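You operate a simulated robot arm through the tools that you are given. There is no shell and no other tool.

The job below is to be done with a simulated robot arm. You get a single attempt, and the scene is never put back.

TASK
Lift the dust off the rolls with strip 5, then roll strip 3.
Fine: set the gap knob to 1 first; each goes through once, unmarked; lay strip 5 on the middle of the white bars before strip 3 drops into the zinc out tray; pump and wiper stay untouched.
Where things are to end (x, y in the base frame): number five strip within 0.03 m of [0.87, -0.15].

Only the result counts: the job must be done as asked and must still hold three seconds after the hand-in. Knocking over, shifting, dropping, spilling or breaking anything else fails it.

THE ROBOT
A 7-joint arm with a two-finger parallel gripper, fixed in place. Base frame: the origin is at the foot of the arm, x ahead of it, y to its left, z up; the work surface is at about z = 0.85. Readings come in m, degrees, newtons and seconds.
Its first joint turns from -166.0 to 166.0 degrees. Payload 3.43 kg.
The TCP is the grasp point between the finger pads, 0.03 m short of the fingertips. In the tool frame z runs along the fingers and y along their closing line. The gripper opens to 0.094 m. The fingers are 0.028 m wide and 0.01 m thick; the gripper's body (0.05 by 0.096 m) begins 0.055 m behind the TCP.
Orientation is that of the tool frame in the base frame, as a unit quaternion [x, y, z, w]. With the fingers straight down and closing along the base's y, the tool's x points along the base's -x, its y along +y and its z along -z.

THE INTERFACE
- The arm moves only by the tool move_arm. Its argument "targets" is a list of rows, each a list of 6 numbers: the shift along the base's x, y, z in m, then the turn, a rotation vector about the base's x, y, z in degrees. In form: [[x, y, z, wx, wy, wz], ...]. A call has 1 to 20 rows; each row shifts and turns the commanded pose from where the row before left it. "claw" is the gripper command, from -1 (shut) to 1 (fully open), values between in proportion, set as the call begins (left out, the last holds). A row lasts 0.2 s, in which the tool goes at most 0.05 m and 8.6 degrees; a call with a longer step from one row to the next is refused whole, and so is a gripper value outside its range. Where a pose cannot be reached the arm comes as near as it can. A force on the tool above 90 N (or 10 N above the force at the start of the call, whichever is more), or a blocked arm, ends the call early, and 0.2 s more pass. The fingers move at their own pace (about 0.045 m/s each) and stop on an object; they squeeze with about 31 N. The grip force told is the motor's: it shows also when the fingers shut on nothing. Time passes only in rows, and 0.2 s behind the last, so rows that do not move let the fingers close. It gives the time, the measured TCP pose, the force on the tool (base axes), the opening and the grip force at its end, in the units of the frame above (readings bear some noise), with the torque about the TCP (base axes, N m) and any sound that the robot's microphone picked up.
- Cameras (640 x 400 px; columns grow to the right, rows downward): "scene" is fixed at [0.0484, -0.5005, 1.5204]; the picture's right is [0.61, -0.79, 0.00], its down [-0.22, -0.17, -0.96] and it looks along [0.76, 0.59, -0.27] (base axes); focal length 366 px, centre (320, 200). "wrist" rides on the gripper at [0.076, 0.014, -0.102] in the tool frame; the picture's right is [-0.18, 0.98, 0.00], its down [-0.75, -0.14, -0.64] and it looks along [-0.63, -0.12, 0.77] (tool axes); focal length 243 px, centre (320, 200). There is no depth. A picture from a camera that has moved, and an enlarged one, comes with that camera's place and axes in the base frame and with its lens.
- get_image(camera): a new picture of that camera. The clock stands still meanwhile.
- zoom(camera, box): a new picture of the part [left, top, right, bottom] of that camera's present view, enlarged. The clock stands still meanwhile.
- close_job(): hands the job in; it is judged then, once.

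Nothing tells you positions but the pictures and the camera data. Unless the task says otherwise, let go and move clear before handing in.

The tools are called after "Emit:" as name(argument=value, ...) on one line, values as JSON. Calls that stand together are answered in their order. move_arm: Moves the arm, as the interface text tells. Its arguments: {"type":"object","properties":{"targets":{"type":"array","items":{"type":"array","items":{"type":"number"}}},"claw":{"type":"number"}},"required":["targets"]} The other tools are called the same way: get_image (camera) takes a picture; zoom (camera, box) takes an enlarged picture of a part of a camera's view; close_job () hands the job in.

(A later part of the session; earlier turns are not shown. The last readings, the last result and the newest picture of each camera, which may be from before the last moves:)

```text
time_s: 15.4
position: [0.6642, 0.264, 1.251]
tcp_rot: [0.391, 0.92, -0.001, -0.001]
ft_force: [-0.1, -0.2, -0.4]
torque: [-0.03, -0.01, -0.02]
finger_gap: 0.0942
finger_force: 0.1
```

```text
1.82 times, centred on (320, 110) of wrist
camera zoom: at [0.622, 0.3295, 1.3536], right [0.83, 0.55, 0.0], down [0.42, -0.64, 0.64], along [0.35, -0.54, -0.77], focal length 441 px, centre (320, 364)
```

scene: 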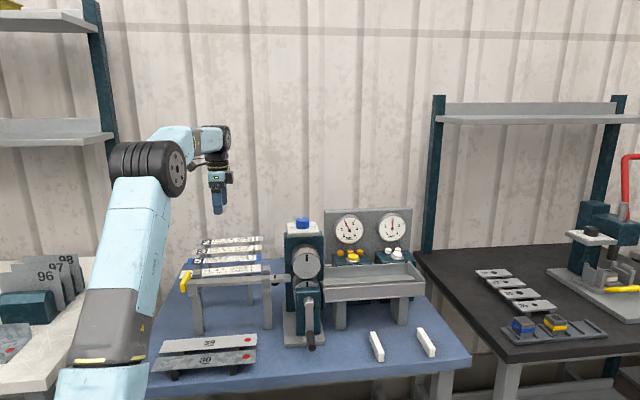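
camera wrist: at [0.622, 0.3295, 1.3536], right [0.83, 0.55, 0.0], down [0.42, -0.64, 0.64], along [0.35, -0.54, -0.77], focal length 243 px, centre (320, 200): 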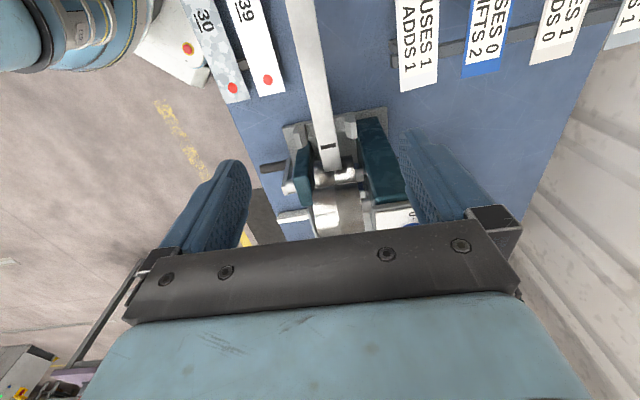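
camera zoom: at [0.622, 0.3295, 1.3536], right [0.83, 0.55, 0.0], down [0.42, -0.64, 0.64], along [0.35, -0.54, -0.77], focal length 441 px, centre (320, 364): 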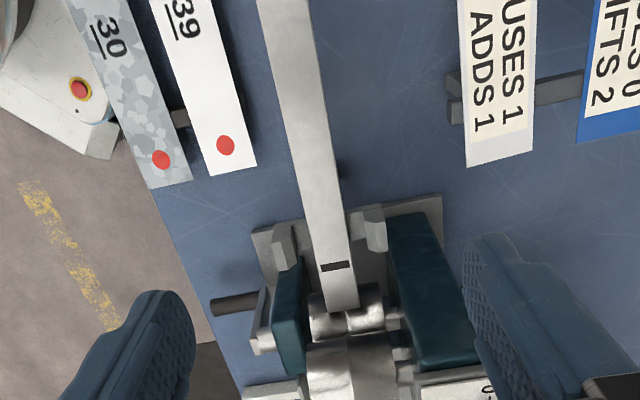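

That call was refused because one step was too long, and nothing moved. I'll resend it with smaller steps, going over first and then down.

Emit:
move_arm(targets=[[0.012, 0.0385, 0.0, 0, 0, 0], [0.012, 0.0385, 0.0, 0, 0, 0], [0.012, 0.0385, 0.0, 0, 0, 0], [0.012, 0.0385, 0.0, 0, 0, 0], [0.012, 0.0385, -0.02, 0, 0, 1], [0.0128, 0.0385, -0.02, 0, 0, 1], [0, 0, -0.045, 0, 0, 0], [0, 0, -0.045, 0, 0, 0]], claw=0.53)

Emit:
get_image(camera="wrist")

Emit:
zoom(camera="wrist", box=[200, 0, 440, 220])

```text
time_s: 17.2
position: [0.7378, 0.4952, 1.1233]
tcp_rot: [0.375, 0.927, 0.0, 0.0]
ft_force: [-1.1, -1.0, 0.2]
torque: [0.0, 0.01, 0.01]
finger_gap: 0.0719
finger_force: 0.0
```

```text
taken
camera wrist: at [0.6922, 0.5578, 1.2252], right [0.81, 0.58, 0.0], down [0.44, -0.63, 0.64], along [0.37, -0.52, -0.77], focal length 243 px, centre (320, 200)
```

wrist: 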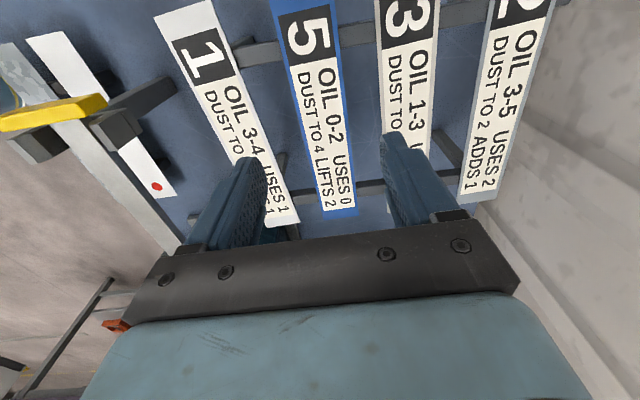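

```text
1.82 times, centred on (320, 110) of wrist
camera zoom: at [0.6922, 0.5578, 1.2252], right [0.81, 0.58, 0.0], down [0.44, -0.63, 0.64], along [0.37, -0.52, -0.77], focal length 441 px, centre (320, 364)
```

zoom: 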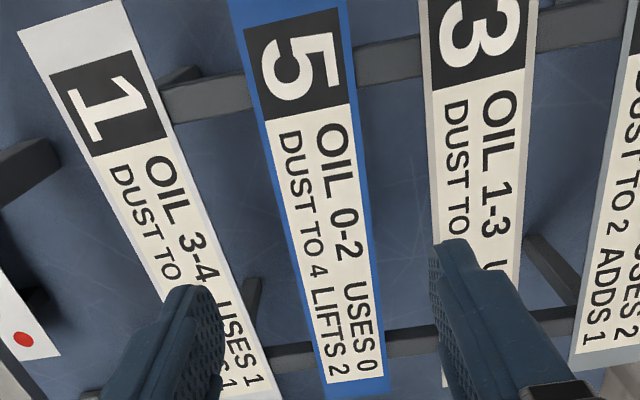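

Strip 5 is centred between the fingers and the rack rails are well clear. I'm descending to grip height.

Emit:
move_arm(targets=[[0, 0, -0.04, 0, 0, 0], [0, 0, -0.04, 0, 0, 0], [0, 0, -0.03, 0, 0, 0], [0, 0, -0.02, 0, 0, 0]])

Emit:
get_image(camera="wrist")

Emit:
zoom(camera="scene", box=[170, 210, 290, 285])

```text
time_s: 18.2
position: [0.7382, 0.494, 0.9911]
tcp_rot: [0.374, 0.927, 0.0, 0.0]
ft_force: [-0.6, 0.1, 0.3]
torque: [0.01, -0.01, 0.0]
finger_gap: 0.0721
finger_force: 0.1
```

```text
taken
camera wrist: at [0.6924, 0.5586, 1.0941], right [0.82, 0.58, 0.0], down [0.44, -0.63, 0.64], along [0.37, -0.52, -0.77], focal length 243 px, centre (320, 200)
```

wrist: 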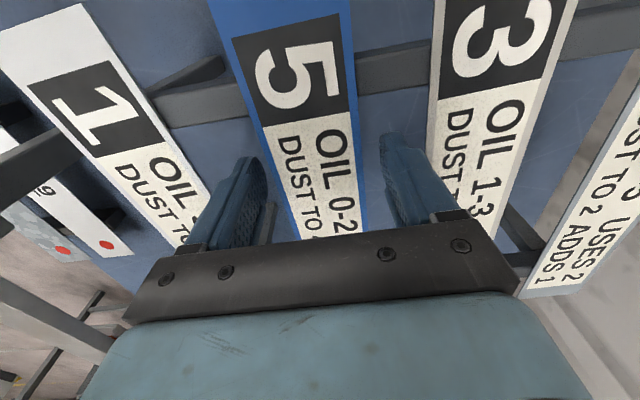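

```text
5.33 times, centred on (230, 248) of scene
camera zoom: at [0.0484, -0.5005, 1.5204], right [0.61, -0.79, 0.0], down [-0.22, -0.17, -0.96], along [0.76, 0.59, -0.27], focal length 1949 px, centre (800, -53)
```

zoom: 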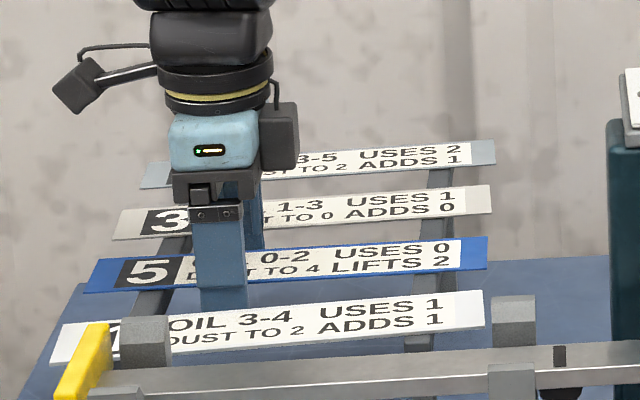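

The fingers straddle strip 5 with the tips just below it. I'm closing the gripper.

Emit:
move_arm(targets=[[0, 0, 0, 0, 0, 0], [0, 0, 0, 0, 0, 0], [0, 0, 0, 0, 0, 0], [0, 0, 0, 0, 0, 0]], claw=-1)

Emit:
move_arm(targets=[[0, 0, 0.01, 0, 0, 0], [0, 0, 0.02, 0, 0, 0], [0, 0, 0.03, 0, 0, 0]])

Emit:
get_image(camera="wrist")

Emit:
zoom(camera="scene", box=[170, 210, 290, 285])

```text
time_s: 19.2
position: [0.7371, 0.4941, 0.9922]
tcp_rot: [0.374, 0.927, 0.0, -0.001]
ft_force: [0.3, 0.0, 0.2]
torque: [0.0, 0.01, 0.01]
finger_gap: 0.0488
finger_force: 30.8
```

```text
time_s: 20.0
position: [0.7383, 0.4944, 1.0528]
tcp_rot: [0.375, 0.927, 0.0, 0.0]
ft_force: [0.2, 0.6, -0.3]
torque: [0.03, 0.0, 0.02]
finger_gap: 0.0489
finger_force: 31.2
```

```text
taken
camera wrist: at [0.6928, 0.5587, 1.1538], right [0.82, 0.58, 0.0], down [0.44, -0.63, 0.64], along [0.37, -0.52, -0.77], focal length 243 px, centre (320, 200)
```

wrist: 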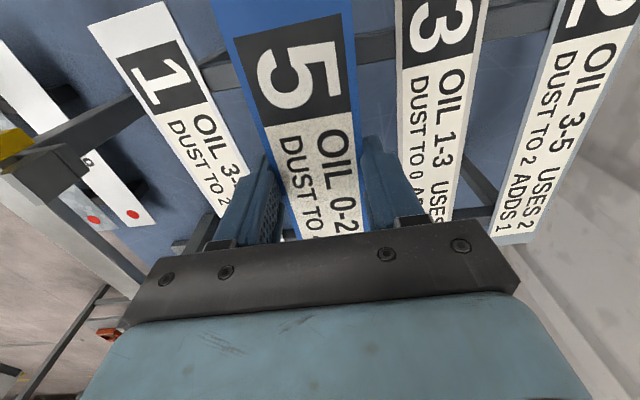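

```text
5.33 times, centred on (230, 248) of scene
camera zoom: at [0.0484, -0.5005, 1.5204], right [0.61, -0.79, 0.0], down [-0.22, -0.17, -0.96], along [0.76, 0.59, -0.27], focal length 1949 px, centre (800, -53)
```

zoom: 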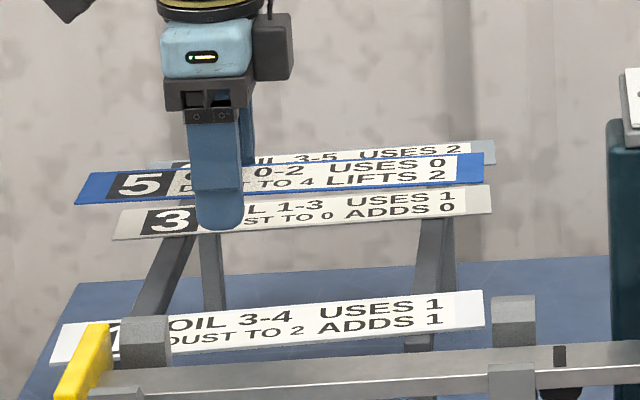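

Strip 5 is held level. I'll carry it over strip 1 to above the feed rail, staying high, then align.

Emit:
move_arm(targets=[[0, 0, 0.035, 0, 0, 0], [0, 0, 0.035, 0, 0, 0], [-0.0162, -0.0357, 0, 0, 0, 0], [-0.0162, -0.0357, 0, 0, 0, -0.6], [-0.0162, -0.0357, 0, 0, 0, -0.6], [-0.0162, -0.0357, 0, 0, 0, 0], [-0.0162, -0.0357, 0, 0, 0, 0], [-0.0162, -0.0357, 0, 0, 0, 0]])

Emit:
get_image(camera="wrist")

Emit:
zoom(camera="wrist", box=[200, 0, 440, 240])

Emit:
zoom(camera="scene", box=[170, 210, 330, 310])

```text
time_s: 21.8
position: [0.6405, 0.2817, 1.1228]
tcp_rot: [0.383, 0.924, -0.001, 0.0]
ft_force: [0.6, -0.5, -0.8]
torque: [-0.04, 0.03, 0.01]
finger_gap: 0.0489
finger_force: 31.1
```

```text
taken
camera wrist: at [0.5972, 0.3459, 1.2248], right [0.83, 0.56, 0.0], down [0.43, -0.63, 0.64], along [0.36, -0.53, -0.77], focal length 243 px, centre (320, 200)
```

wrist: 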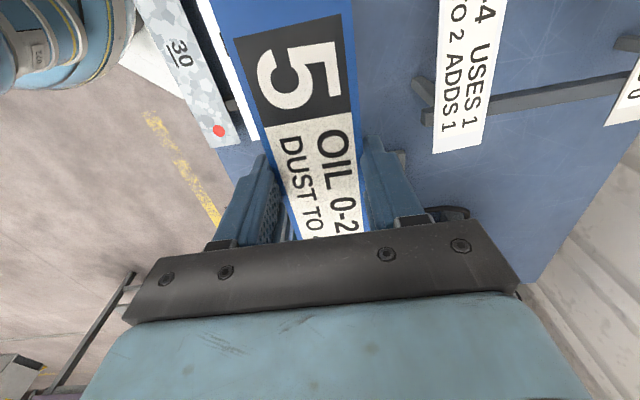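

```text
1.67 times, centred on (320, 120) of wrist
camera zoom: at [0.5972, 0.3459, 1.2248], right [0.83, 0.56, 0.0], down [0.43, -0.63, 0.64], along [0.36, -0.53, -0.77], focal length 404 px, centre (320, 333)
```

zoom: 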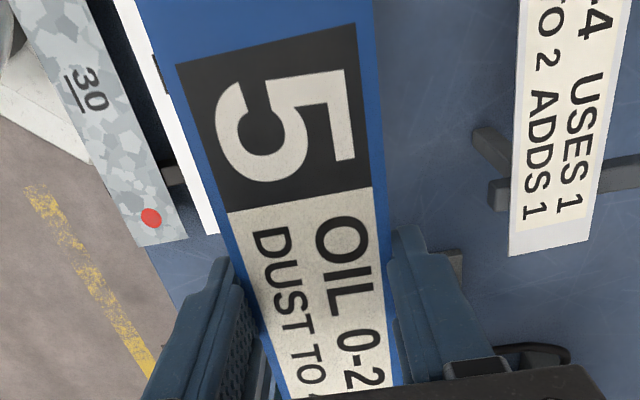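

```text
4.00 times, centred on (250, 260) of scene
camera zoom: at [0.0484, -0.5005, 1.5204], right [0.61, -0.79, 0.0], down [-0.22, -0.17, -0.96], along [0.76, 0.59, -0.27], focal length 1462 px, centre (600, -40)
```

zoom: 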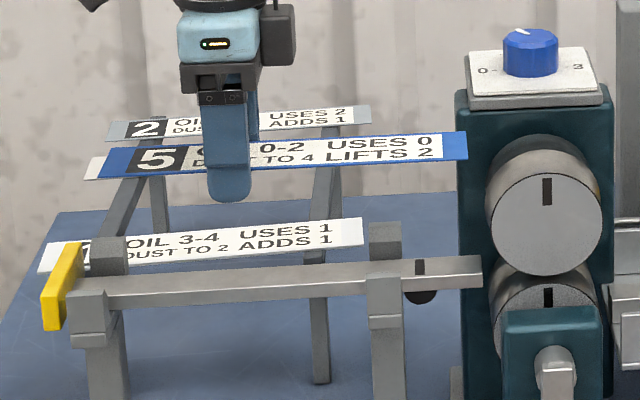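

The strip is aligned along the rail at high level. I'll lower it to just above the post tops and compare alignment.

Emit:
move_arm(targets=[[0, -0.001, -0.03, 0, 0, 0], [0, -0.001, -0.022, 0, 0, 0]])

Emit:
get_image(camera="wrist")

Emit:
zoom(camera="scene", box=[170, 240, 230, 300])

Emit:
zoom(camera="scene", box=[240, 240, 300, 300])

Emit:
zoom(camera="wrist", box=[200, 0, 440, 240])

```text
time_s: 22.4
position: [0.6401, 0.2782, 1.0711]
tcp_rot: [0.384, 0.923, 0.0, 0.0]
ft_force: [0.1, -0.8, -0.3]
torque: [0.0, -0.01, 0.03]
finger_gap: 0.0488
finger_force: 30.5
```

```text
taken
camera wrist: at [0.5966, 0.3429, 1.1727], right [0.83, 0.56, 0.0], down [0.43, -0.63, 0.64], along [0.36, -0.53, -0.77], focal length 243 px, centre (320, 200)
```

wrist: 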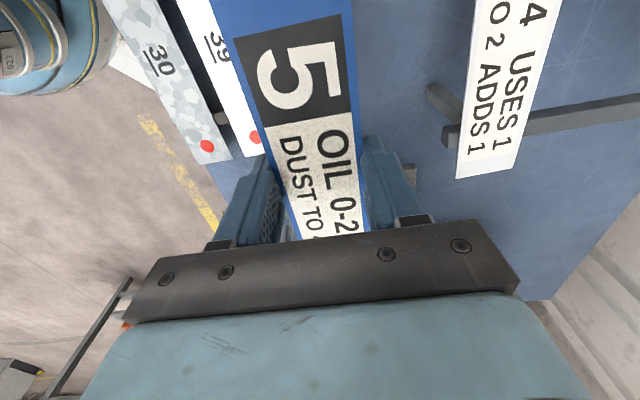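

```text
6.67 times, centred on (200, 270) of scene
camera zoom: at [0.0484, -0.5005, 1.5204], right [0.61, -0.79, 0.0], down [-0.22, -0.17, -0.96], along [0.76, 0.59, -0.27], focal length 2436 px, centre (1120, -267)
```

zoom: 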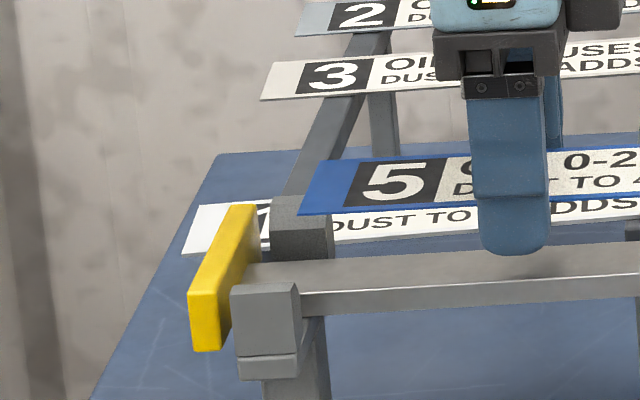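

```text
6.67 times, centred on (270, 270) of scene
camera zoom: at [0.0484, -0.5005, 1.5204], right [0.61, -0.79, 0.0], down [-0.22, -0.17, -0.96], along [0.76, 0.59, -0.27], focal length 2436 px, centre (653, -267)
```

zoom: 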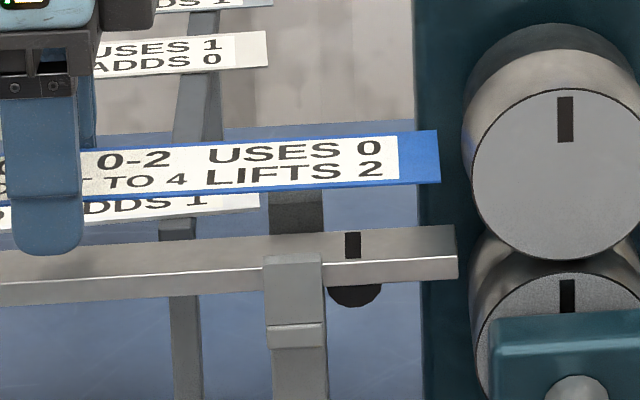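

```text
1.67 times, centred on (320, 120) of wrist
camera zoom: at [0.5966, 0.3429, 1.1727], right [0.83, 0.56, 0.0], down [0.43, -0.63, 0.64], along [0.36, -0.53, -0.77], focal length 404 px, centre (320, 333)
```

zoom: 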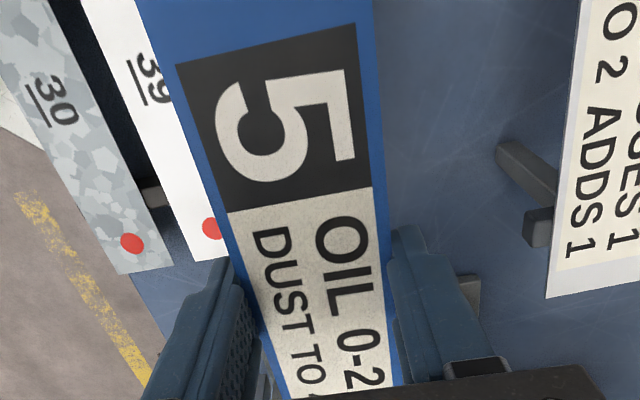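

By both cameras the strip lines up with the rail, whose top is about z = 1.017, to within 1–2 mm. I'm lowering it between the posts in small steps and watching force.

Emit:
move_arm(targets=[[0.0007, 0.0007, -0.015, 0, 0, 0], [0, 0, -0.012, 0, 0, 0], [0, 0, -0.006, 0, 0, 0]])

Emit:
zoom(camera="scene", box=[170, 240, 230, 300])

Emit:
zoom(camera="scene", box=[240, 240, 300, 300])

```text
time_s: 23.2
position: [0.6406, 0.28, 1.0374]
tcp_rot: [0.384, 0.923, 0.0, -0.001]
ft_force: [-0.1, -0.1, -0.1]
torque: [0.0, 0.02, -0.05]
finger_gap: 0.0487
finger_force: 31.0
```

```text
6.67 times, centred on (200, 270) of scene
camera zoom: at [0.0484, -0.5005, 1.5204], right [0.61, -0.79, 0.0], down [-0.22, -0.17, -0.96], along [0.76, 0.59, -0.27], focal length 2436 px, centre (1120, -267)
```

zoom: 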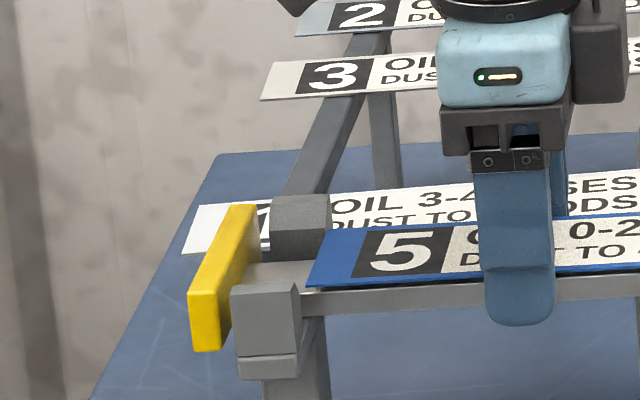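

```text
6.67 times, centred on (270, 270) of scene
camera zoom: at [0.0484, -0.5005, 1.5204], right [0.61, -0.79, 0.0], down [-0.22, -0.17, -0.96], along [0.76, 0.59, -0.27], focal length 2436 px, centre (653, -267)
```

zoom: 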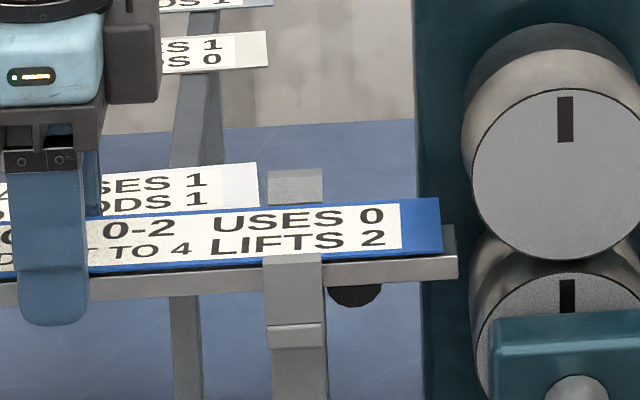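

The strip sits between the posts with no contact force. I'm lowering the last few millimetres onto the rail.

Emit:
move_arm(targets=[[0, 0, -0.002, 0, 0, 0], [0, 0, -0.0015, 0, 0, 0], [0, 0, 0, 0, 0, 0]])

Emit:
zoom(camera="scene", box=[240, 240, 300, 300])

```text
time_s: 24.0
position: [0.6419, 0.2787, 1.0336]
tcp_rot: [0.385, 0.923, 0.0, 0.0]
ft_force: [-0.2, -1.4, 0.0]
torque: [0.0, 0.02, 0.0]
finger_gap: 0.0489
finger_force: 30.9
```

```text
6.67 times, centred on (270, 270) of scene
camera zoom: at [0.0484, -0.5005, 1.5204], right [0.61, -0.79, 0.0], down [-0.22, -0.17, -0.96], along [0.76, 0.59, -0.27], focal length 2436 px, centre (653, -267)
```

zoom: 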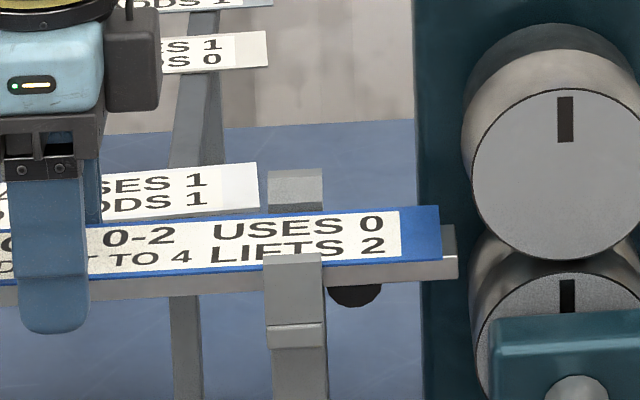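

Emit:
move_arm(targets=[[0, 0, -0.001, 0, 0, 0], [0, 0, -0.001, 0, 0, 0], [0, 0, 0, 0, 0, 0]])

Emit:
zoom(camera="scene", box=[255, 250, 295, 290])

```text
time_s: 24.8
position: [0.6408, 0.2799, 1.0308]
tcp_rot: [0.384, 0.923, 0.0, 0.0]
ft_force: [-0.1, 0.2, 1.3]
torque: [0.0, -0.01, 0.0]
finger_gap: 0.0489
finger_force: 30.7
```

```text
10.00 times, centred on (275, 270) of scene
camera zoom: at [0.0484, -0.5005, 1.5204], right [0.61, -0.79, 0.0], down [-0.22, -0.17, -0.96], along [0.76, 0.59, -0.27], focal length 3655 px, centre (770, -500)
```

zoom: 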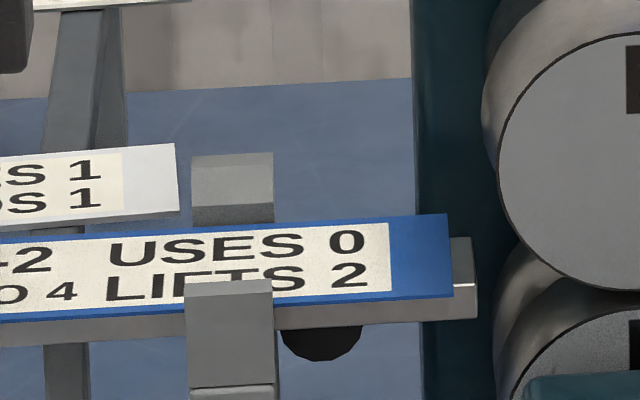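

The strip is resting on the rail. I'll slide it forward toward the nip while lightly held.

Emit:
move_arm(targets=[[0.0075, -0.0075, 0, 0, 0, 0], [0.0075, -0.0075, 0, 0, 0, 0], [0.006, -0.006, 0, 0, 0, 0], [0, 0, 0, 0, 0, 0]])

Emit:
zoom(camera="scene", box=[255, 245, 325, 295])

Emit:
get_image(camera="wrist")

```text
time_s: 25.8
position: [0.6623, 0.2587, 1.0324]
tcp_rot: [0.384, 0.923, 0.0, 0.0]
ft_force: [0.2, -0.4, -1.0]
torque: [0.02, 0.0, 0.0]
finger_gap: 0.0487
finger_force: 31.2
```

```text
8.00 times, centred on (290, 270) of scene
camera zoom: at [0.0484, -0.5005, 1.5204], right [0.61, -0.79, 0.0], down [-0.22, -0.17, -0.96], along [0.76, 0.59, -0.27], focal length 2924 px, centre (560, -360)
```

zoom: 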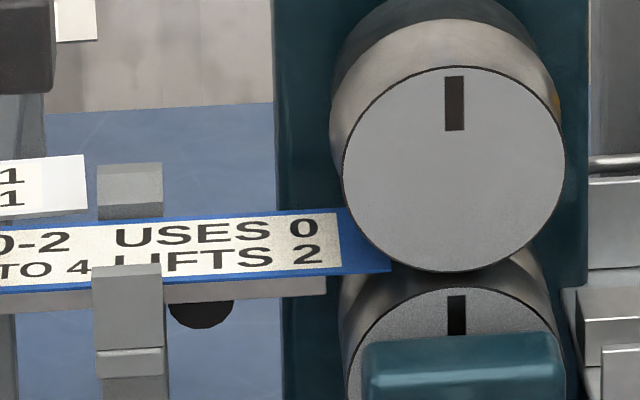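

```text
taken
camera wrist: at [0.6188, 0.3229, 1.1341], right [0.83, 0.56, 0.0], down [0.43, -0.63, 0.64], along [0.36, -0.53, -0.77], focal length 243 px, centre (320, 200)
```

wrist: 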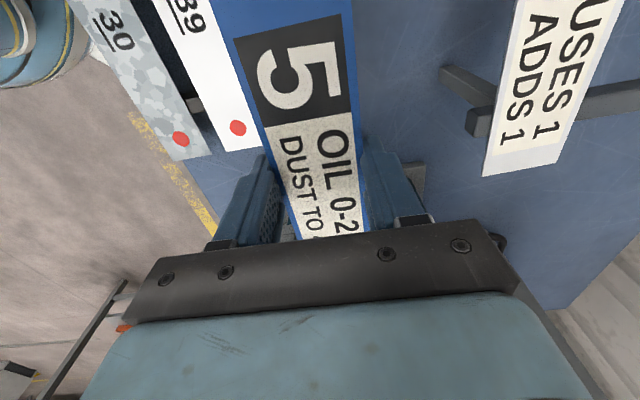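

The leading edge is about 0.02 m from the nip. I'm continuing in small steps and watching the push force.

Emit:
move_arm(targets=[[0.004, -0.004, 0, 0, 0, 0], [0.004, -0.004, 0, 0, 0, 0], [0, 0, 0, 0, 0, 0]])

Emit:
zoom(camera="scene", box=[255, 245, 325, 295])

```text
time_s: 26.6
position: [0.6711, 0.2503, 1.0313]
tcp_rot: [0.384, 0.923, 0.0, 0.0]
ft_force: [-0.4, -1.0, 0.8]
torque: [-0.01, 0.0, -0.04]
finger_gap: 0.0485
finger_force: 30.3
```

```text
8.00 times, centred on (290, 270) of scene
camera zoom: at [0.0484, -0.5005, 1.5204], right [0.61, -0.79, 0.0], down [-0.22, -0.17, -0.96], along [0.76, 0.59, -0.27], focal length 2924 px, centre (560, -360)
```

zoom: 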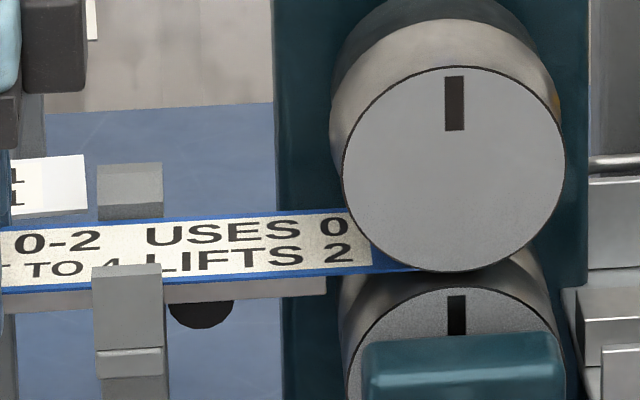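

Emit:
move_arm(targets=[[0.002, -0.002, 0, 0, 0, 0], [0.002, -0.002, 0, 0, 0, 0], [0, 0, 0, 0, 0, 0]])

Emit:
zoom(camera="scene", box=[235, 245, 325, 310])

Emit:
get_image(camera="wrist")

```text
time_s: 27.4
position: [0.6745, 0.2459, 1.0319]
tcp_rot: [0.384, 0.923, 0.0, 0.0]
ft_force: [0.0, -0.4, -0.1]
torque: [-0.02, 0.01, -0.02]
finger_gap: 0.0487
finger_force: 31.2
```

```text
6.15 times, centred on (280, 278) of scene
camera zoom: at [0.0484, -0.5005, 1.5204], right [0.61, -0.79, 0.0], down [-0.22, -0.17, -0.96], along [0.76, 0.59, -0.27], focal length 2249 px, centre (566, -277)
```

zoom: 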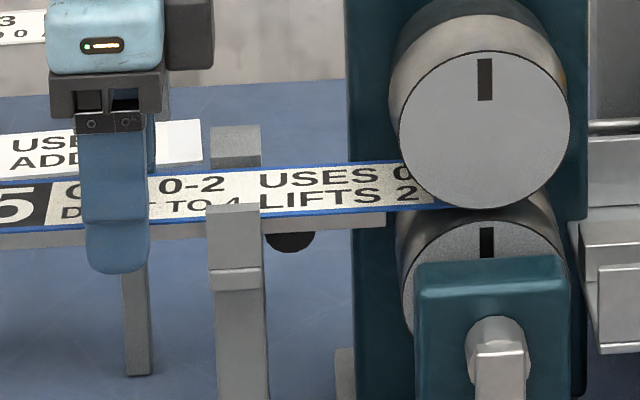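

```text
taken
camera wrist: at [0.6308, 0.3113, 1.134], right [0.83, 0.56, 0.0], down [0.43, -0.63, 0.64], along [0.36, -0.53, -0.77], focal length 243 px, centre (320, 200)
```

wrist: 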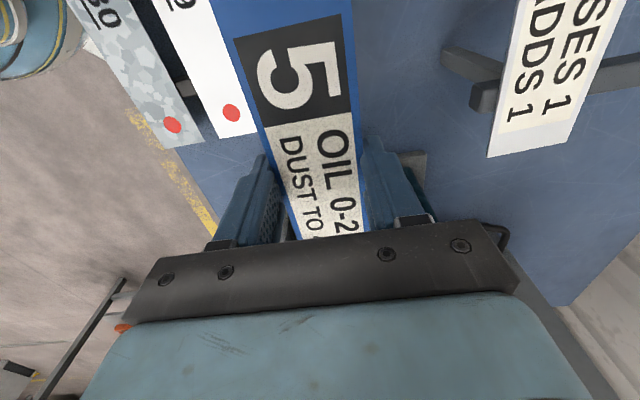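

No resistance yet, and the fingers are still about 0.025 m from the post. I'm continuing in small steps.

Emit:
move_arm(targets=[[0.0015, -0.0015, 0, 0, 0, 0], [0.0015, -0.0015, 0, 0, 0, 0], [0, 0, 0, 0, 0, 0]])

Emit:
move_arm(targets=[[0.0015, -0.0015, 0, 0, 0, 0], [0.0015, -0.0015, 0, 0, 0, 0], [0, 0, 0, 0, 0, 0]])

Emit:
zoom(camera="scene", box=[235, 245, 325, 310])

```text
time_s: 28.2
position: [0.6767, 0.2432, 1.032]
tcp_rot: [0.384, 0.923, 0.001, 0.0]
ft_force: [0.2, 0.4, 0.6]
torque: [-0.02, -0.07, 0.06]
finger_gap: 0.0488
finger_force: 30.6
```

```text
time_s: 29.0
position: [0.6808, 0.2409, 1.0307]
tcp_rot: [0.384, 0.923, 0.0, 0.0]
ft_force: [-0.3, 1.1, 2.1]
torque: [-0.22, -0.2, 0.04]
finger_gap: 0.0489
finger_force: 30.9
```

```text
6.15 times, centred on (280, 278) of scene
camera zoom: at [0.0484, -0.5005, 1.5204], right [0.61, -0.79, 0.0], down [-0.22, -0.17, -0.96], along [0.76, 0.59, -0.27], focal length 2249 px, centre (566, -277)
```

zoom: 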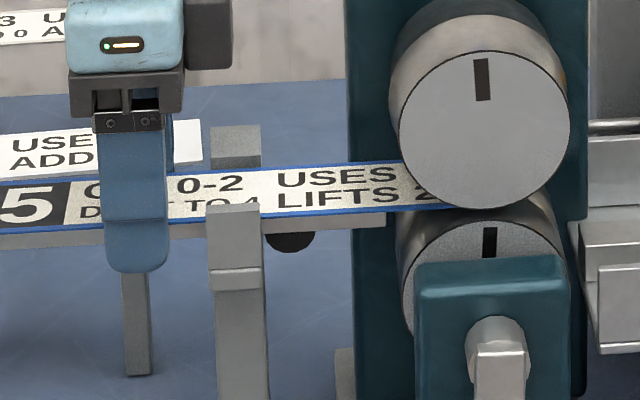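

The roll marks have tilted very slightly and a small torque appeared, so the strip's edge has entered the bite. I'll release it here, lift off, and check that it stays.

Emit:
move_arm(targets=[[0, 0, 0, 0, 0, 0], [0, 0, 0, 0, 0, 0], [0, 0, 0, 0, 0, 0]], claw=0.5)

Emit:
move_arm(targets=[[0, 0, 0.02, 0, 0, 0], [0, 0, 0.04, 0, 0, 0], [0, 0, 0.045, 0, 0, 0], [0, 0, 0.045, 0, 0, 0]])

Emit:
get_image(camera="wrist")

Emit:
zoom(camera="scene", box=[170, 210, 330, 310])

Emit:
zoom(camera="scene", box=[255, 245, 325, 295])

```text
time_s: 29.8
position: [0.6803, 0.2405, 1.0315]
tcp_rot: [0.385, 0.923, -0.001, 0.0]
ft_force: [0.2, 0.0, 0.6]
torque: [-0.03, -0.04, 0.02]
finger_gap: 0.0702
finger_force: 0.1
```

```text
time_s: 30.8
position: [0.6801, 0.2396, 1.181]
tcp_rot: [0.384, 0.923, -0.001, -0.001]
ft_force: [-0.3, 0.5, -0.1]
torque: [-0.02, 0.02, -0.03]
finger_gap: 0.0704
finger_force: 0.0
```

```text
taken
camera wrist: at [0.6368, 0.3038, 1.2845], right [0.83, 0.56, 0.0], down [0.43, -0.63, 0.64], along [0.36, -0.53, -0.77], focal length 243 px, centre (320, 200)
```

wrist: 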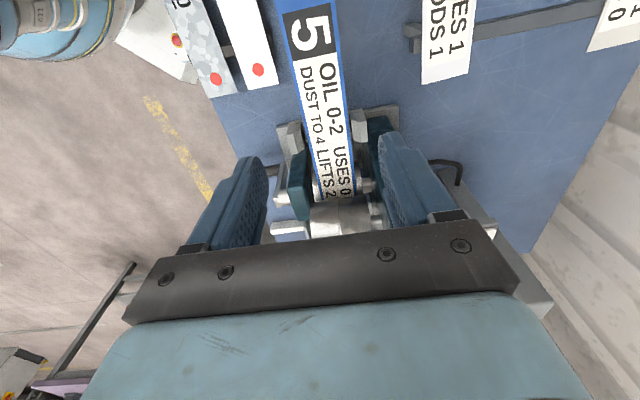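

```text
4.00 times, centred on (250, 260) of scene
camera zoom: at [0.0484, -0.5005, 1.5204], right [0.61, -0.79, 0.0], down [-0.22, -0.17, -0.96], along [0.76, 0.59, -0.27], focal length 1462 px, centre (600, -40)
```

zoom: 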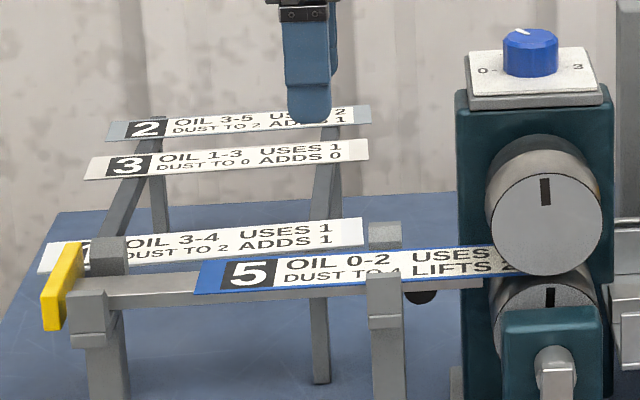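

```text
8.00 times, centred on (290, 270) of scene
camera zoom: at [0.0484, -0.5005, 1.5204], right [0.61, -0.79, 0.0], down [-0.22, -0.17, -0.96], along [0.76, 0.59, -0.27], focal length 2924 px, centre (560, -360)
```

zoom: 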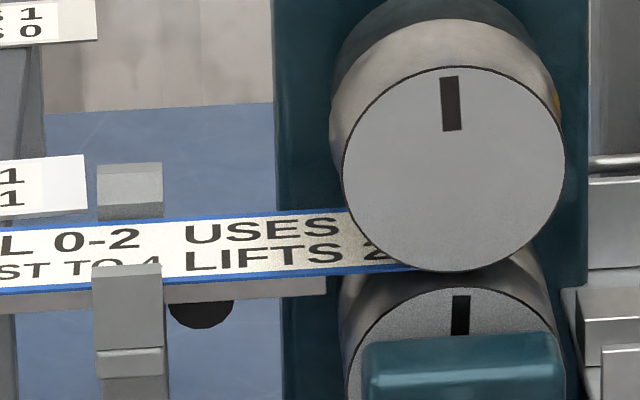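

The strip stays in the bite and the roll marks have turned in the feed direction: upper roll counter-clockwise, lower clockwise as seen from the front. Next is the crank, so I'll look at it closely.

Emit:
zoom(camera="wrist", box=[240, 90, 400, 220])

Emit:
zoom(camera="scene", box=[275, 285, 345, 360])

```text
3.08 times, centred on (320, 155) of wrist
camera zoom: at [0.6368, 0.3038, 1.2845], right [0.83, 0.56, 0.0], down [0.43, -0.63, 0.64], along [0.36, -0.53, -0.77], focal length 746 px, centre (320, 338)
```

zoom: 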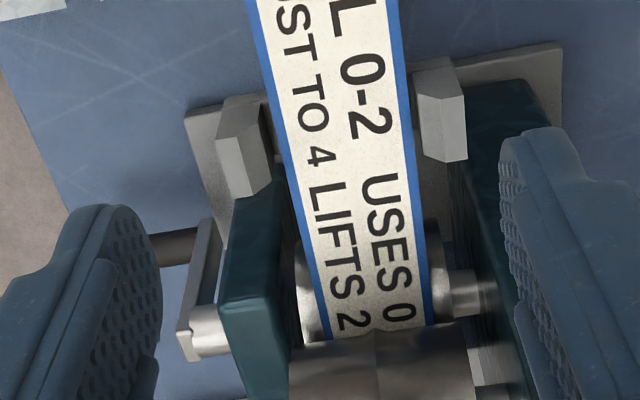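

```text
5.33 times, centred on (310, 322) of scene
camera zoom: at [0.0484, -0.5005, 1.5204], right [0.61, -0.79, 0.0], down [-0.22, -0.17, -0.96], along [0.76, 0.59, -0.27], focal length 1949 px, centre (373, -453)
```

zoom: 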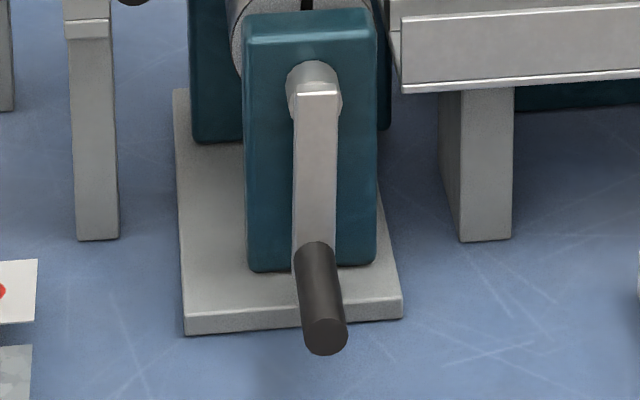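

I'll bring the tool in front of the crank, going around the mill's front at height and yawing so the fingers close along the roll-feed direction.

Emit:
move_arm(targets=[[-0.02, -0.035, 0, 0, 0, 8.2], [-0.02, -0.035, 0, 0, 0, 8.2], [-0.02, -0.035, 0, 0, 0, 8.2], [-0.02, -0.035, 0, 0, 0, 8.2], [0.02, -0.0175, 0, 0, 0, 8.2], [0.02, -0.0175, 0, 0, 0, 8.2], [0.02, -0.0175, 0, 0, 0, 8.2], [0.02, -0.0175, 0, 0, 0, 8.2], [0.0, 0.0, -0.02, 0, 0, 8.2], [0.0, 0.0, -0.02, 0, 0, 8.2], [0.0, 0.0, -0.02, 0, 0, 8.0]])

Emit:
get_image(camera="wrist")

Emit:
zoom(camera="wrist", box=[220, 60, 420, 220])

Emit:
get_image(camera="scene")

```text
time_s: 33.2
position: [0.6794, 0.032, 1.1211]
tcp_rot: [-0.383, 0.924, 0.0, 0.0]
ft_force: [0.2, 0.4, -0.3]
torque: [0.04, 0.02, 0.03]
finger_gap: 0.0706
finger_force: 0.1
```

```text
taken
camera wrist: at [0.6156, -0.0122, 1.2238], right [-0.56, 0.83, 0.0], down [0.63, 0.43, 0.64], along [0.53, 0.36, -0.77], focal length 243 px, centre (320, 200)
```

wrist: 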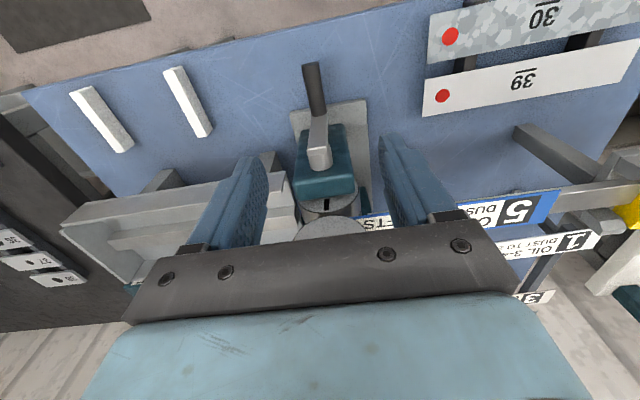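

```text
2.50 times, centred on (320, 140) of wrist
camera zoom: at [0.6156, -0.0122, 1.2238], right [-0.56, 0.83, 0.0], down [0.63, 0.43, 0.64], along [0.53, 0.36, -0.77], focal length 606 px, centre (320, 350)
```

zoom: 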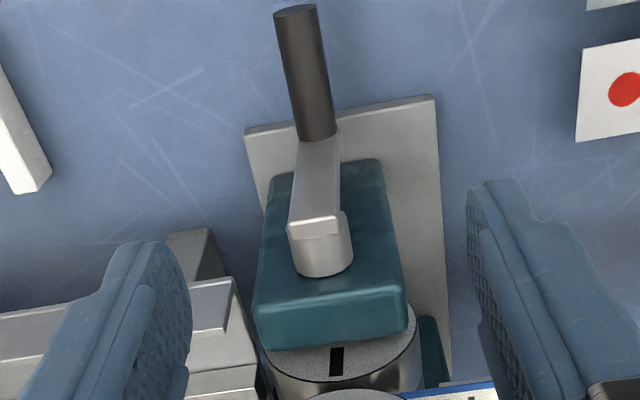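

```text
taken
```

scene: 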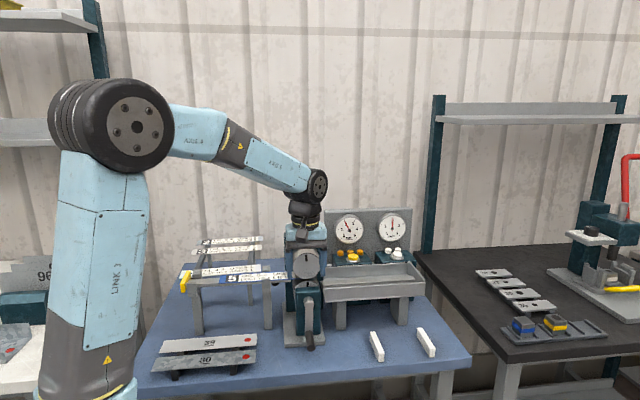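

The crank handle lies along the mill's depth axis, with its centre at about s = 0.4675, n = 0.49–0.547, z = 0.895. The hub axis is about 0.083 m above it. I'll centre over the handle, drop partway and check.

Emit:
move_arm(targets=[[0.0111, -0.0027, -0.03, 0, 0, 0], [0, 0, -0.04, 0, 0, 0], [0, 0, -0.04, 0, 0, 0], [0, 0, -0.02, 0, 0, 0]], claw=0.28)

Emit:
get_image(camera="wrist")

Emit:
zoom(camera="scene", box=[265, 250, 355, 360])

```text
time_s: 34.2
position: [0.6909, 0.0289, 0.9908]
tcp_rot: [-0.381, 0.925, 0.0, -0.001]
ft_force: [0.1, 1.0, 0.5]
torque: [0.05, -0.01, 0.01]
finger_gap: 0.0601
finger_force: 0.1
```

```text
taken
camera wrist: at [0.6274, -0.0151, 1.0932], right [-0.56, 0.83, 0.0], down [0.63, 0.43, 0.64], along [0.53, 0.36, -0.77], focal length 243 px, centre (320, 200)
```

wrist: 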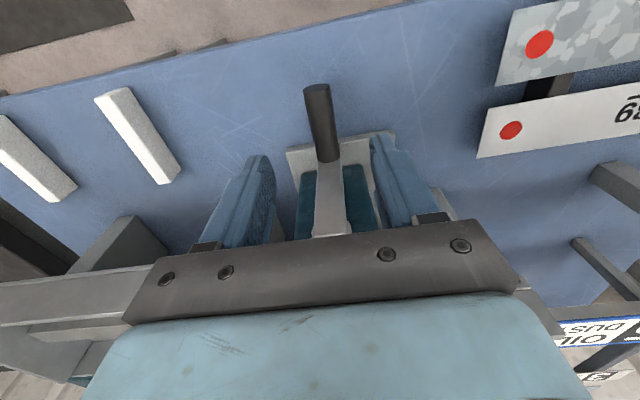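

```text
3.64 times, centred on (310, 305) of scene
camera zoom: at [0.0484, -0.5005, 1.5204], right [0.61, -0.79, 0.0], down [-0.22, -0.17, -0.96], along [0.76, 0.59, -0.27], focal length 1329 px, centre (356, -182)
```

zoom: 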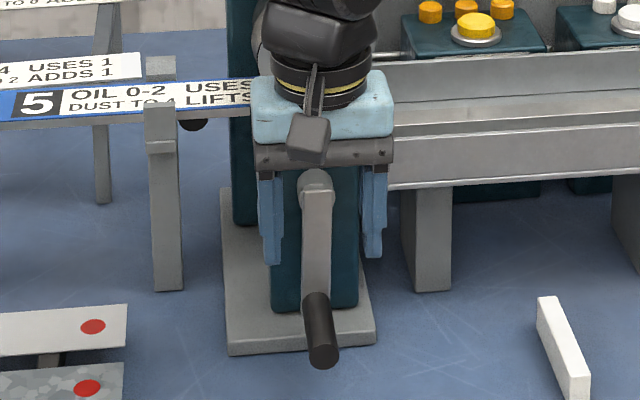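

The handle is centred between the fingers. I'm descending to grip it.

Emit:
move_arm(targets=[[0, 0, -0.035, 0, 0, 0], [0, 0, -0.03, 0, 0, 0], [0, 0, -0.022, 0, 0, 0]])

Emit:
get_image(camera="wrist")

Emit:
zoom(camera="scene", box=[265, 250, 355, 360])

```text
time_s: 34.9
position: [0.6939, 0.0284, 0.9313]
tcp_rot: [-0.381, 0.925, -0.004, 0.01]
ft_force: [-44.4, -8.7, 42.3]
torque: [1.93, -3.59, 1.22]
finger_gap: 0.06
finger_force: 0.0
stopped in row 3: the force on the tool passed its limit at 135 N (the readings are from after the stop); the commanded pose is now the measured one
```

```text
taken
camera wrist: at [0.626, -0.0161, 1.0323], right [-0.56, 0.83, -0.01], down [0.62, 0.43, 0.66], along [0.55, 0.36, -0.76], focal length 243 px, centre (320, 200)
```

wrist: 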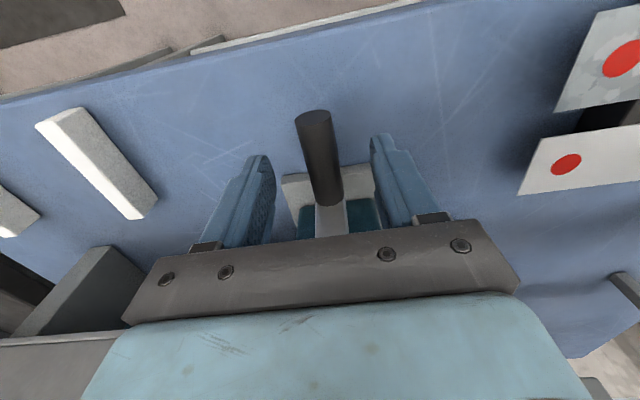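

```text
3.64 times, centred on (310, 305) of scene
camera zoom: at [0.0484, -0.5005, 1.5204], right [0.61, -0.79, 0.0], down [-0.22, -0.17, -0.96], along [0.76, 0.59, -0.27], focal length 1329 px, centre (356, -182)
```

zoom: 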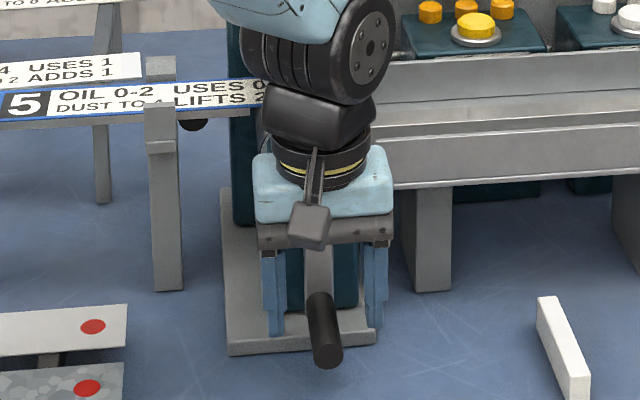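

The gripper body touched the crank hub on the way down, because a vertical approach leaves too little room there. I'll back straight up, check nothing moved, then approach with the tool tilted so the body stays out in front of the crank.

Emit:
move_arm(targets=[[0, 0, 0.03, 0, 0, 0], [-0.01, -0.01, 0.04, 0, 1.23, 0], [-0.015, -0.015, 0.04, 0, 0, 0]])

Emit:
get_image(camera="scene")

Emit:
zoom(camera="scene", box=[235, 245, 335, 355])

Emit:
zoom(camera="wrist", box=[220, 40, 440, 220])

```text
time_s: 35.7
position: [0.6724, 0.0031, 1.0387]
tcp_rot: [-0.38, 0.925, 0.002, -0.002]
ft_force: [0.6, 0.7, -0.5]
torque: [-0.02, 0.04, 0.04]
finger_gap: 0.0602
finger_force: 0.0
```

```text
taken
```

scene: 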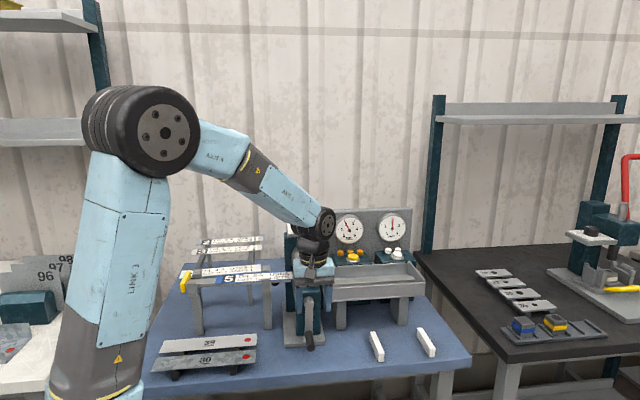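

```text
3.64 times, centred on (285, 300) of scene
camera zoom: at [0.0484, -0.5005, 1.5204], right [0.61, -0.79, 0.0], down [-0.22, -0.17, -0.96], along [0.76, 0.59, -0.27], focal length 1329 px, centre (447, -164)
```

zoom: 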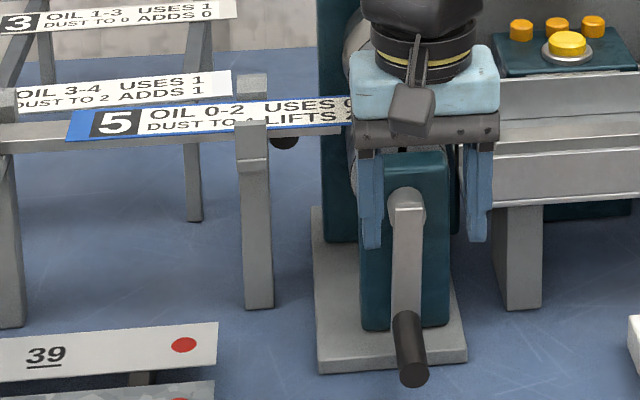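

```text
2.22 times, centred on (330, 130) of wrist
camera zoom: at [0.6086, -0.0408, 1.141], right [-0.56, 0.83, 0.0], down [0.64, 0.43, 0.64], along [0.53, 0.36, -0.77], focal length 539 px, centre (298, 356)
```

zoom: 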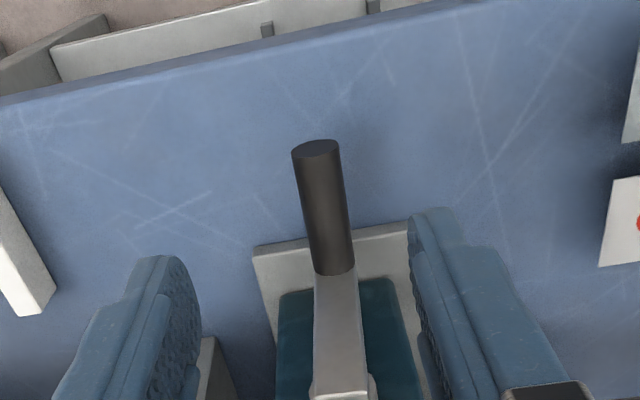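

Nothing moved; the strip and crank are as before. I'm tilting the tool 40° so the fingers point down and forward at the handle.

Emit:
move_arm(targets=[[0, 0, 0, 5.66, -5.66, 0], [0, 0, 0, 5.66, -5.66, 0], [0, 0, 0, 5.66, -5.66, 0], [0, 0, 0, 5.66, -5.66, 0], [0, 0, 0, 5.66, -5.66, 0.3], [0, 0, 0, 0, 0, 0]])

Emit:
get_image(camera="wrist")

Emit:
zoom(camera="scene", box=[235, 245, 355, 360])

```text
time_s: 37.1
position: [0.6706, 0.003, 1.0377]
tcp_rot: [-0.36, 0.868, 0.134, 0.315]
ft_force: [0.0, 0.2, 0.3]
torque: [-0.04, 0.01, -0.03]
finger_gap: 0.0603
finger_force: 0.0
```

```text
taken
camera wrist: at [0.5734, -0.0749, 1.0675], right [-0.6, 0.79, 0.12], down [0.22, 0.01, 0.98], along [0.77, 0.61, -0.18], focal length 243 px, centre (320, 200)
```

wrist: 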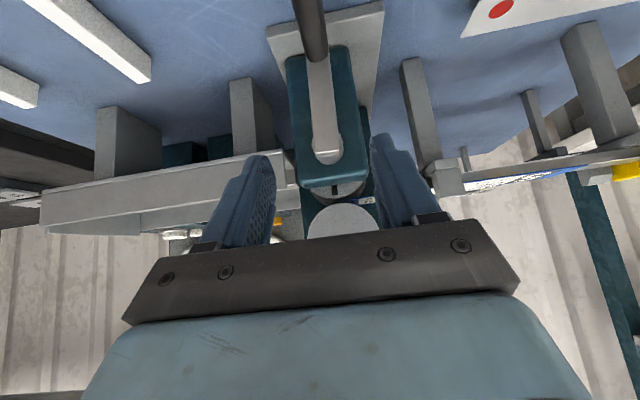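

```text
3.48 times, centred on (295, 302) of scene
camera zoom: at [0.0484, -0.5005, 1.5204], right [0.61, -0.79, 0.0], down [-0.22, -0.17, -0.96], along [0.76, 0.59, -0.27], focal length 1271 px, centre (407, -156)
```

zoom: 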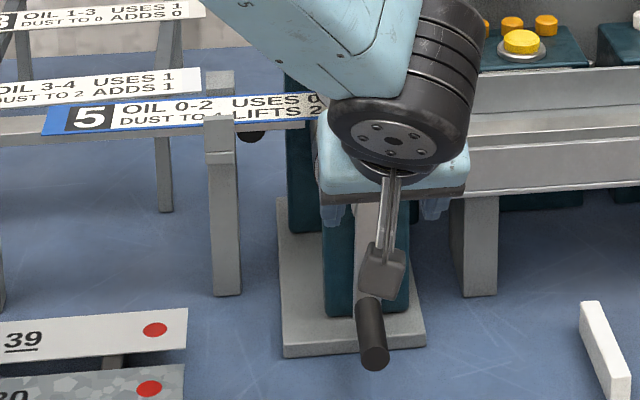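

The tilt is correct. I'm moving in line with the handle and descending in stages.

Emit:
move_arm(targets=[[0.009, 0.0128, -0.02, 0, 0, 0], [0.009, 0.0127, -0.02, 0, 0, 0], [0, 0, -0.03, 0, 0, 0], [0, 0, -0.025, 0, 0, 0]])

Emit:
get_image(camera="wrist")

Emit:
zoom(camera="scene", box=[255, 265, 355, 365])

```text
time_s: 38.1
position: [0.6888, 0.0287, 0.9431]
tcp_rot: [-0.36, 0.868, 0.133, 0.315]
ft_force: [-0.4, -0.2, 0.2]
torque: [0.0, 0.01, 0.0]
finger_gap: 0.0602
finger_force: 0.0
```

```text
taken
camera wrist: at [0.5916, -0.049, 0.9717], right [-0.6, 0.79, 0.12], down [0.22, 0.01, 0.98], along [0.77, 0.61, -0.18], focal length 243 px, centre (320, 200)
```

wrist: 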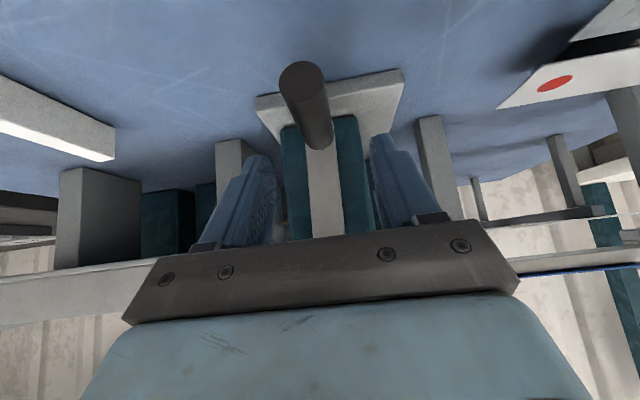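

```text
4.00 times, centred on (305, 315) of scene
camera zoom: at [0.0484, -0.5005, 1.5204], right [0.61, -0.79, 0.0], down [-0.22, -0.17, -0.96], along [0.76, 0.59, -0.27], focal length 1462 px, centre (380, -260)
```

zoom: 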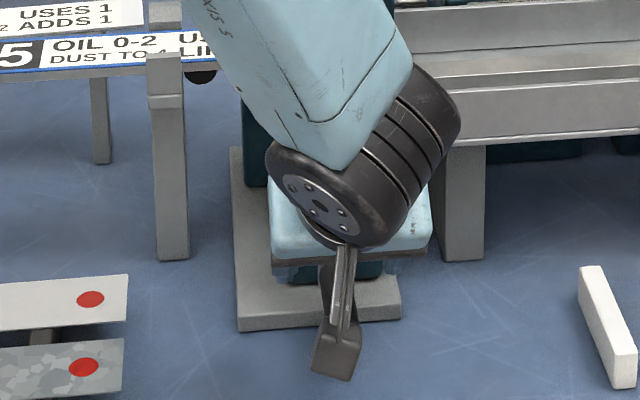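

The handle lies between the fingers, clear of the crank arm. I'm going down the last 45 mm and closing.

Emit:
move_arm(targets=[[0, 0, -0.02, 0, 0, 0], [0, 0, -0.015, 0, 0, 0], [0, 0, -0.01, 0, 0, 0]])

Emit:
get_image(camera="wrist")

```text
time_s: 38.9
position: [0.6902, 0.028, 0.8985]
tcp_rot: [-0.361, 0.868, 0.132, 0.314]
ft_force: [0.5, 1.2, -0.3]
torque: [-0.02, 0.01, -0.04]
finger_gap: 0.0603
finger_force: 0.1
```

```text
taken
camera wrist: at [0.5915, -0.0492, 0.9273], right [-0.6, 0.79, 0.12], down [0.22, 0.01, 0.98], along [0.77, 0.61, -0.18], focal length 243 px, centre (320, 200)
```

wrist: 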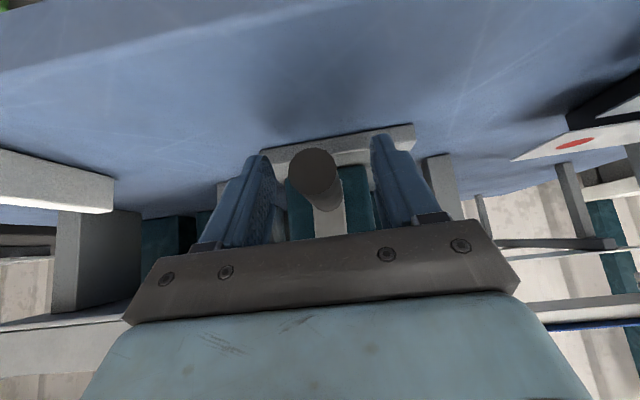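

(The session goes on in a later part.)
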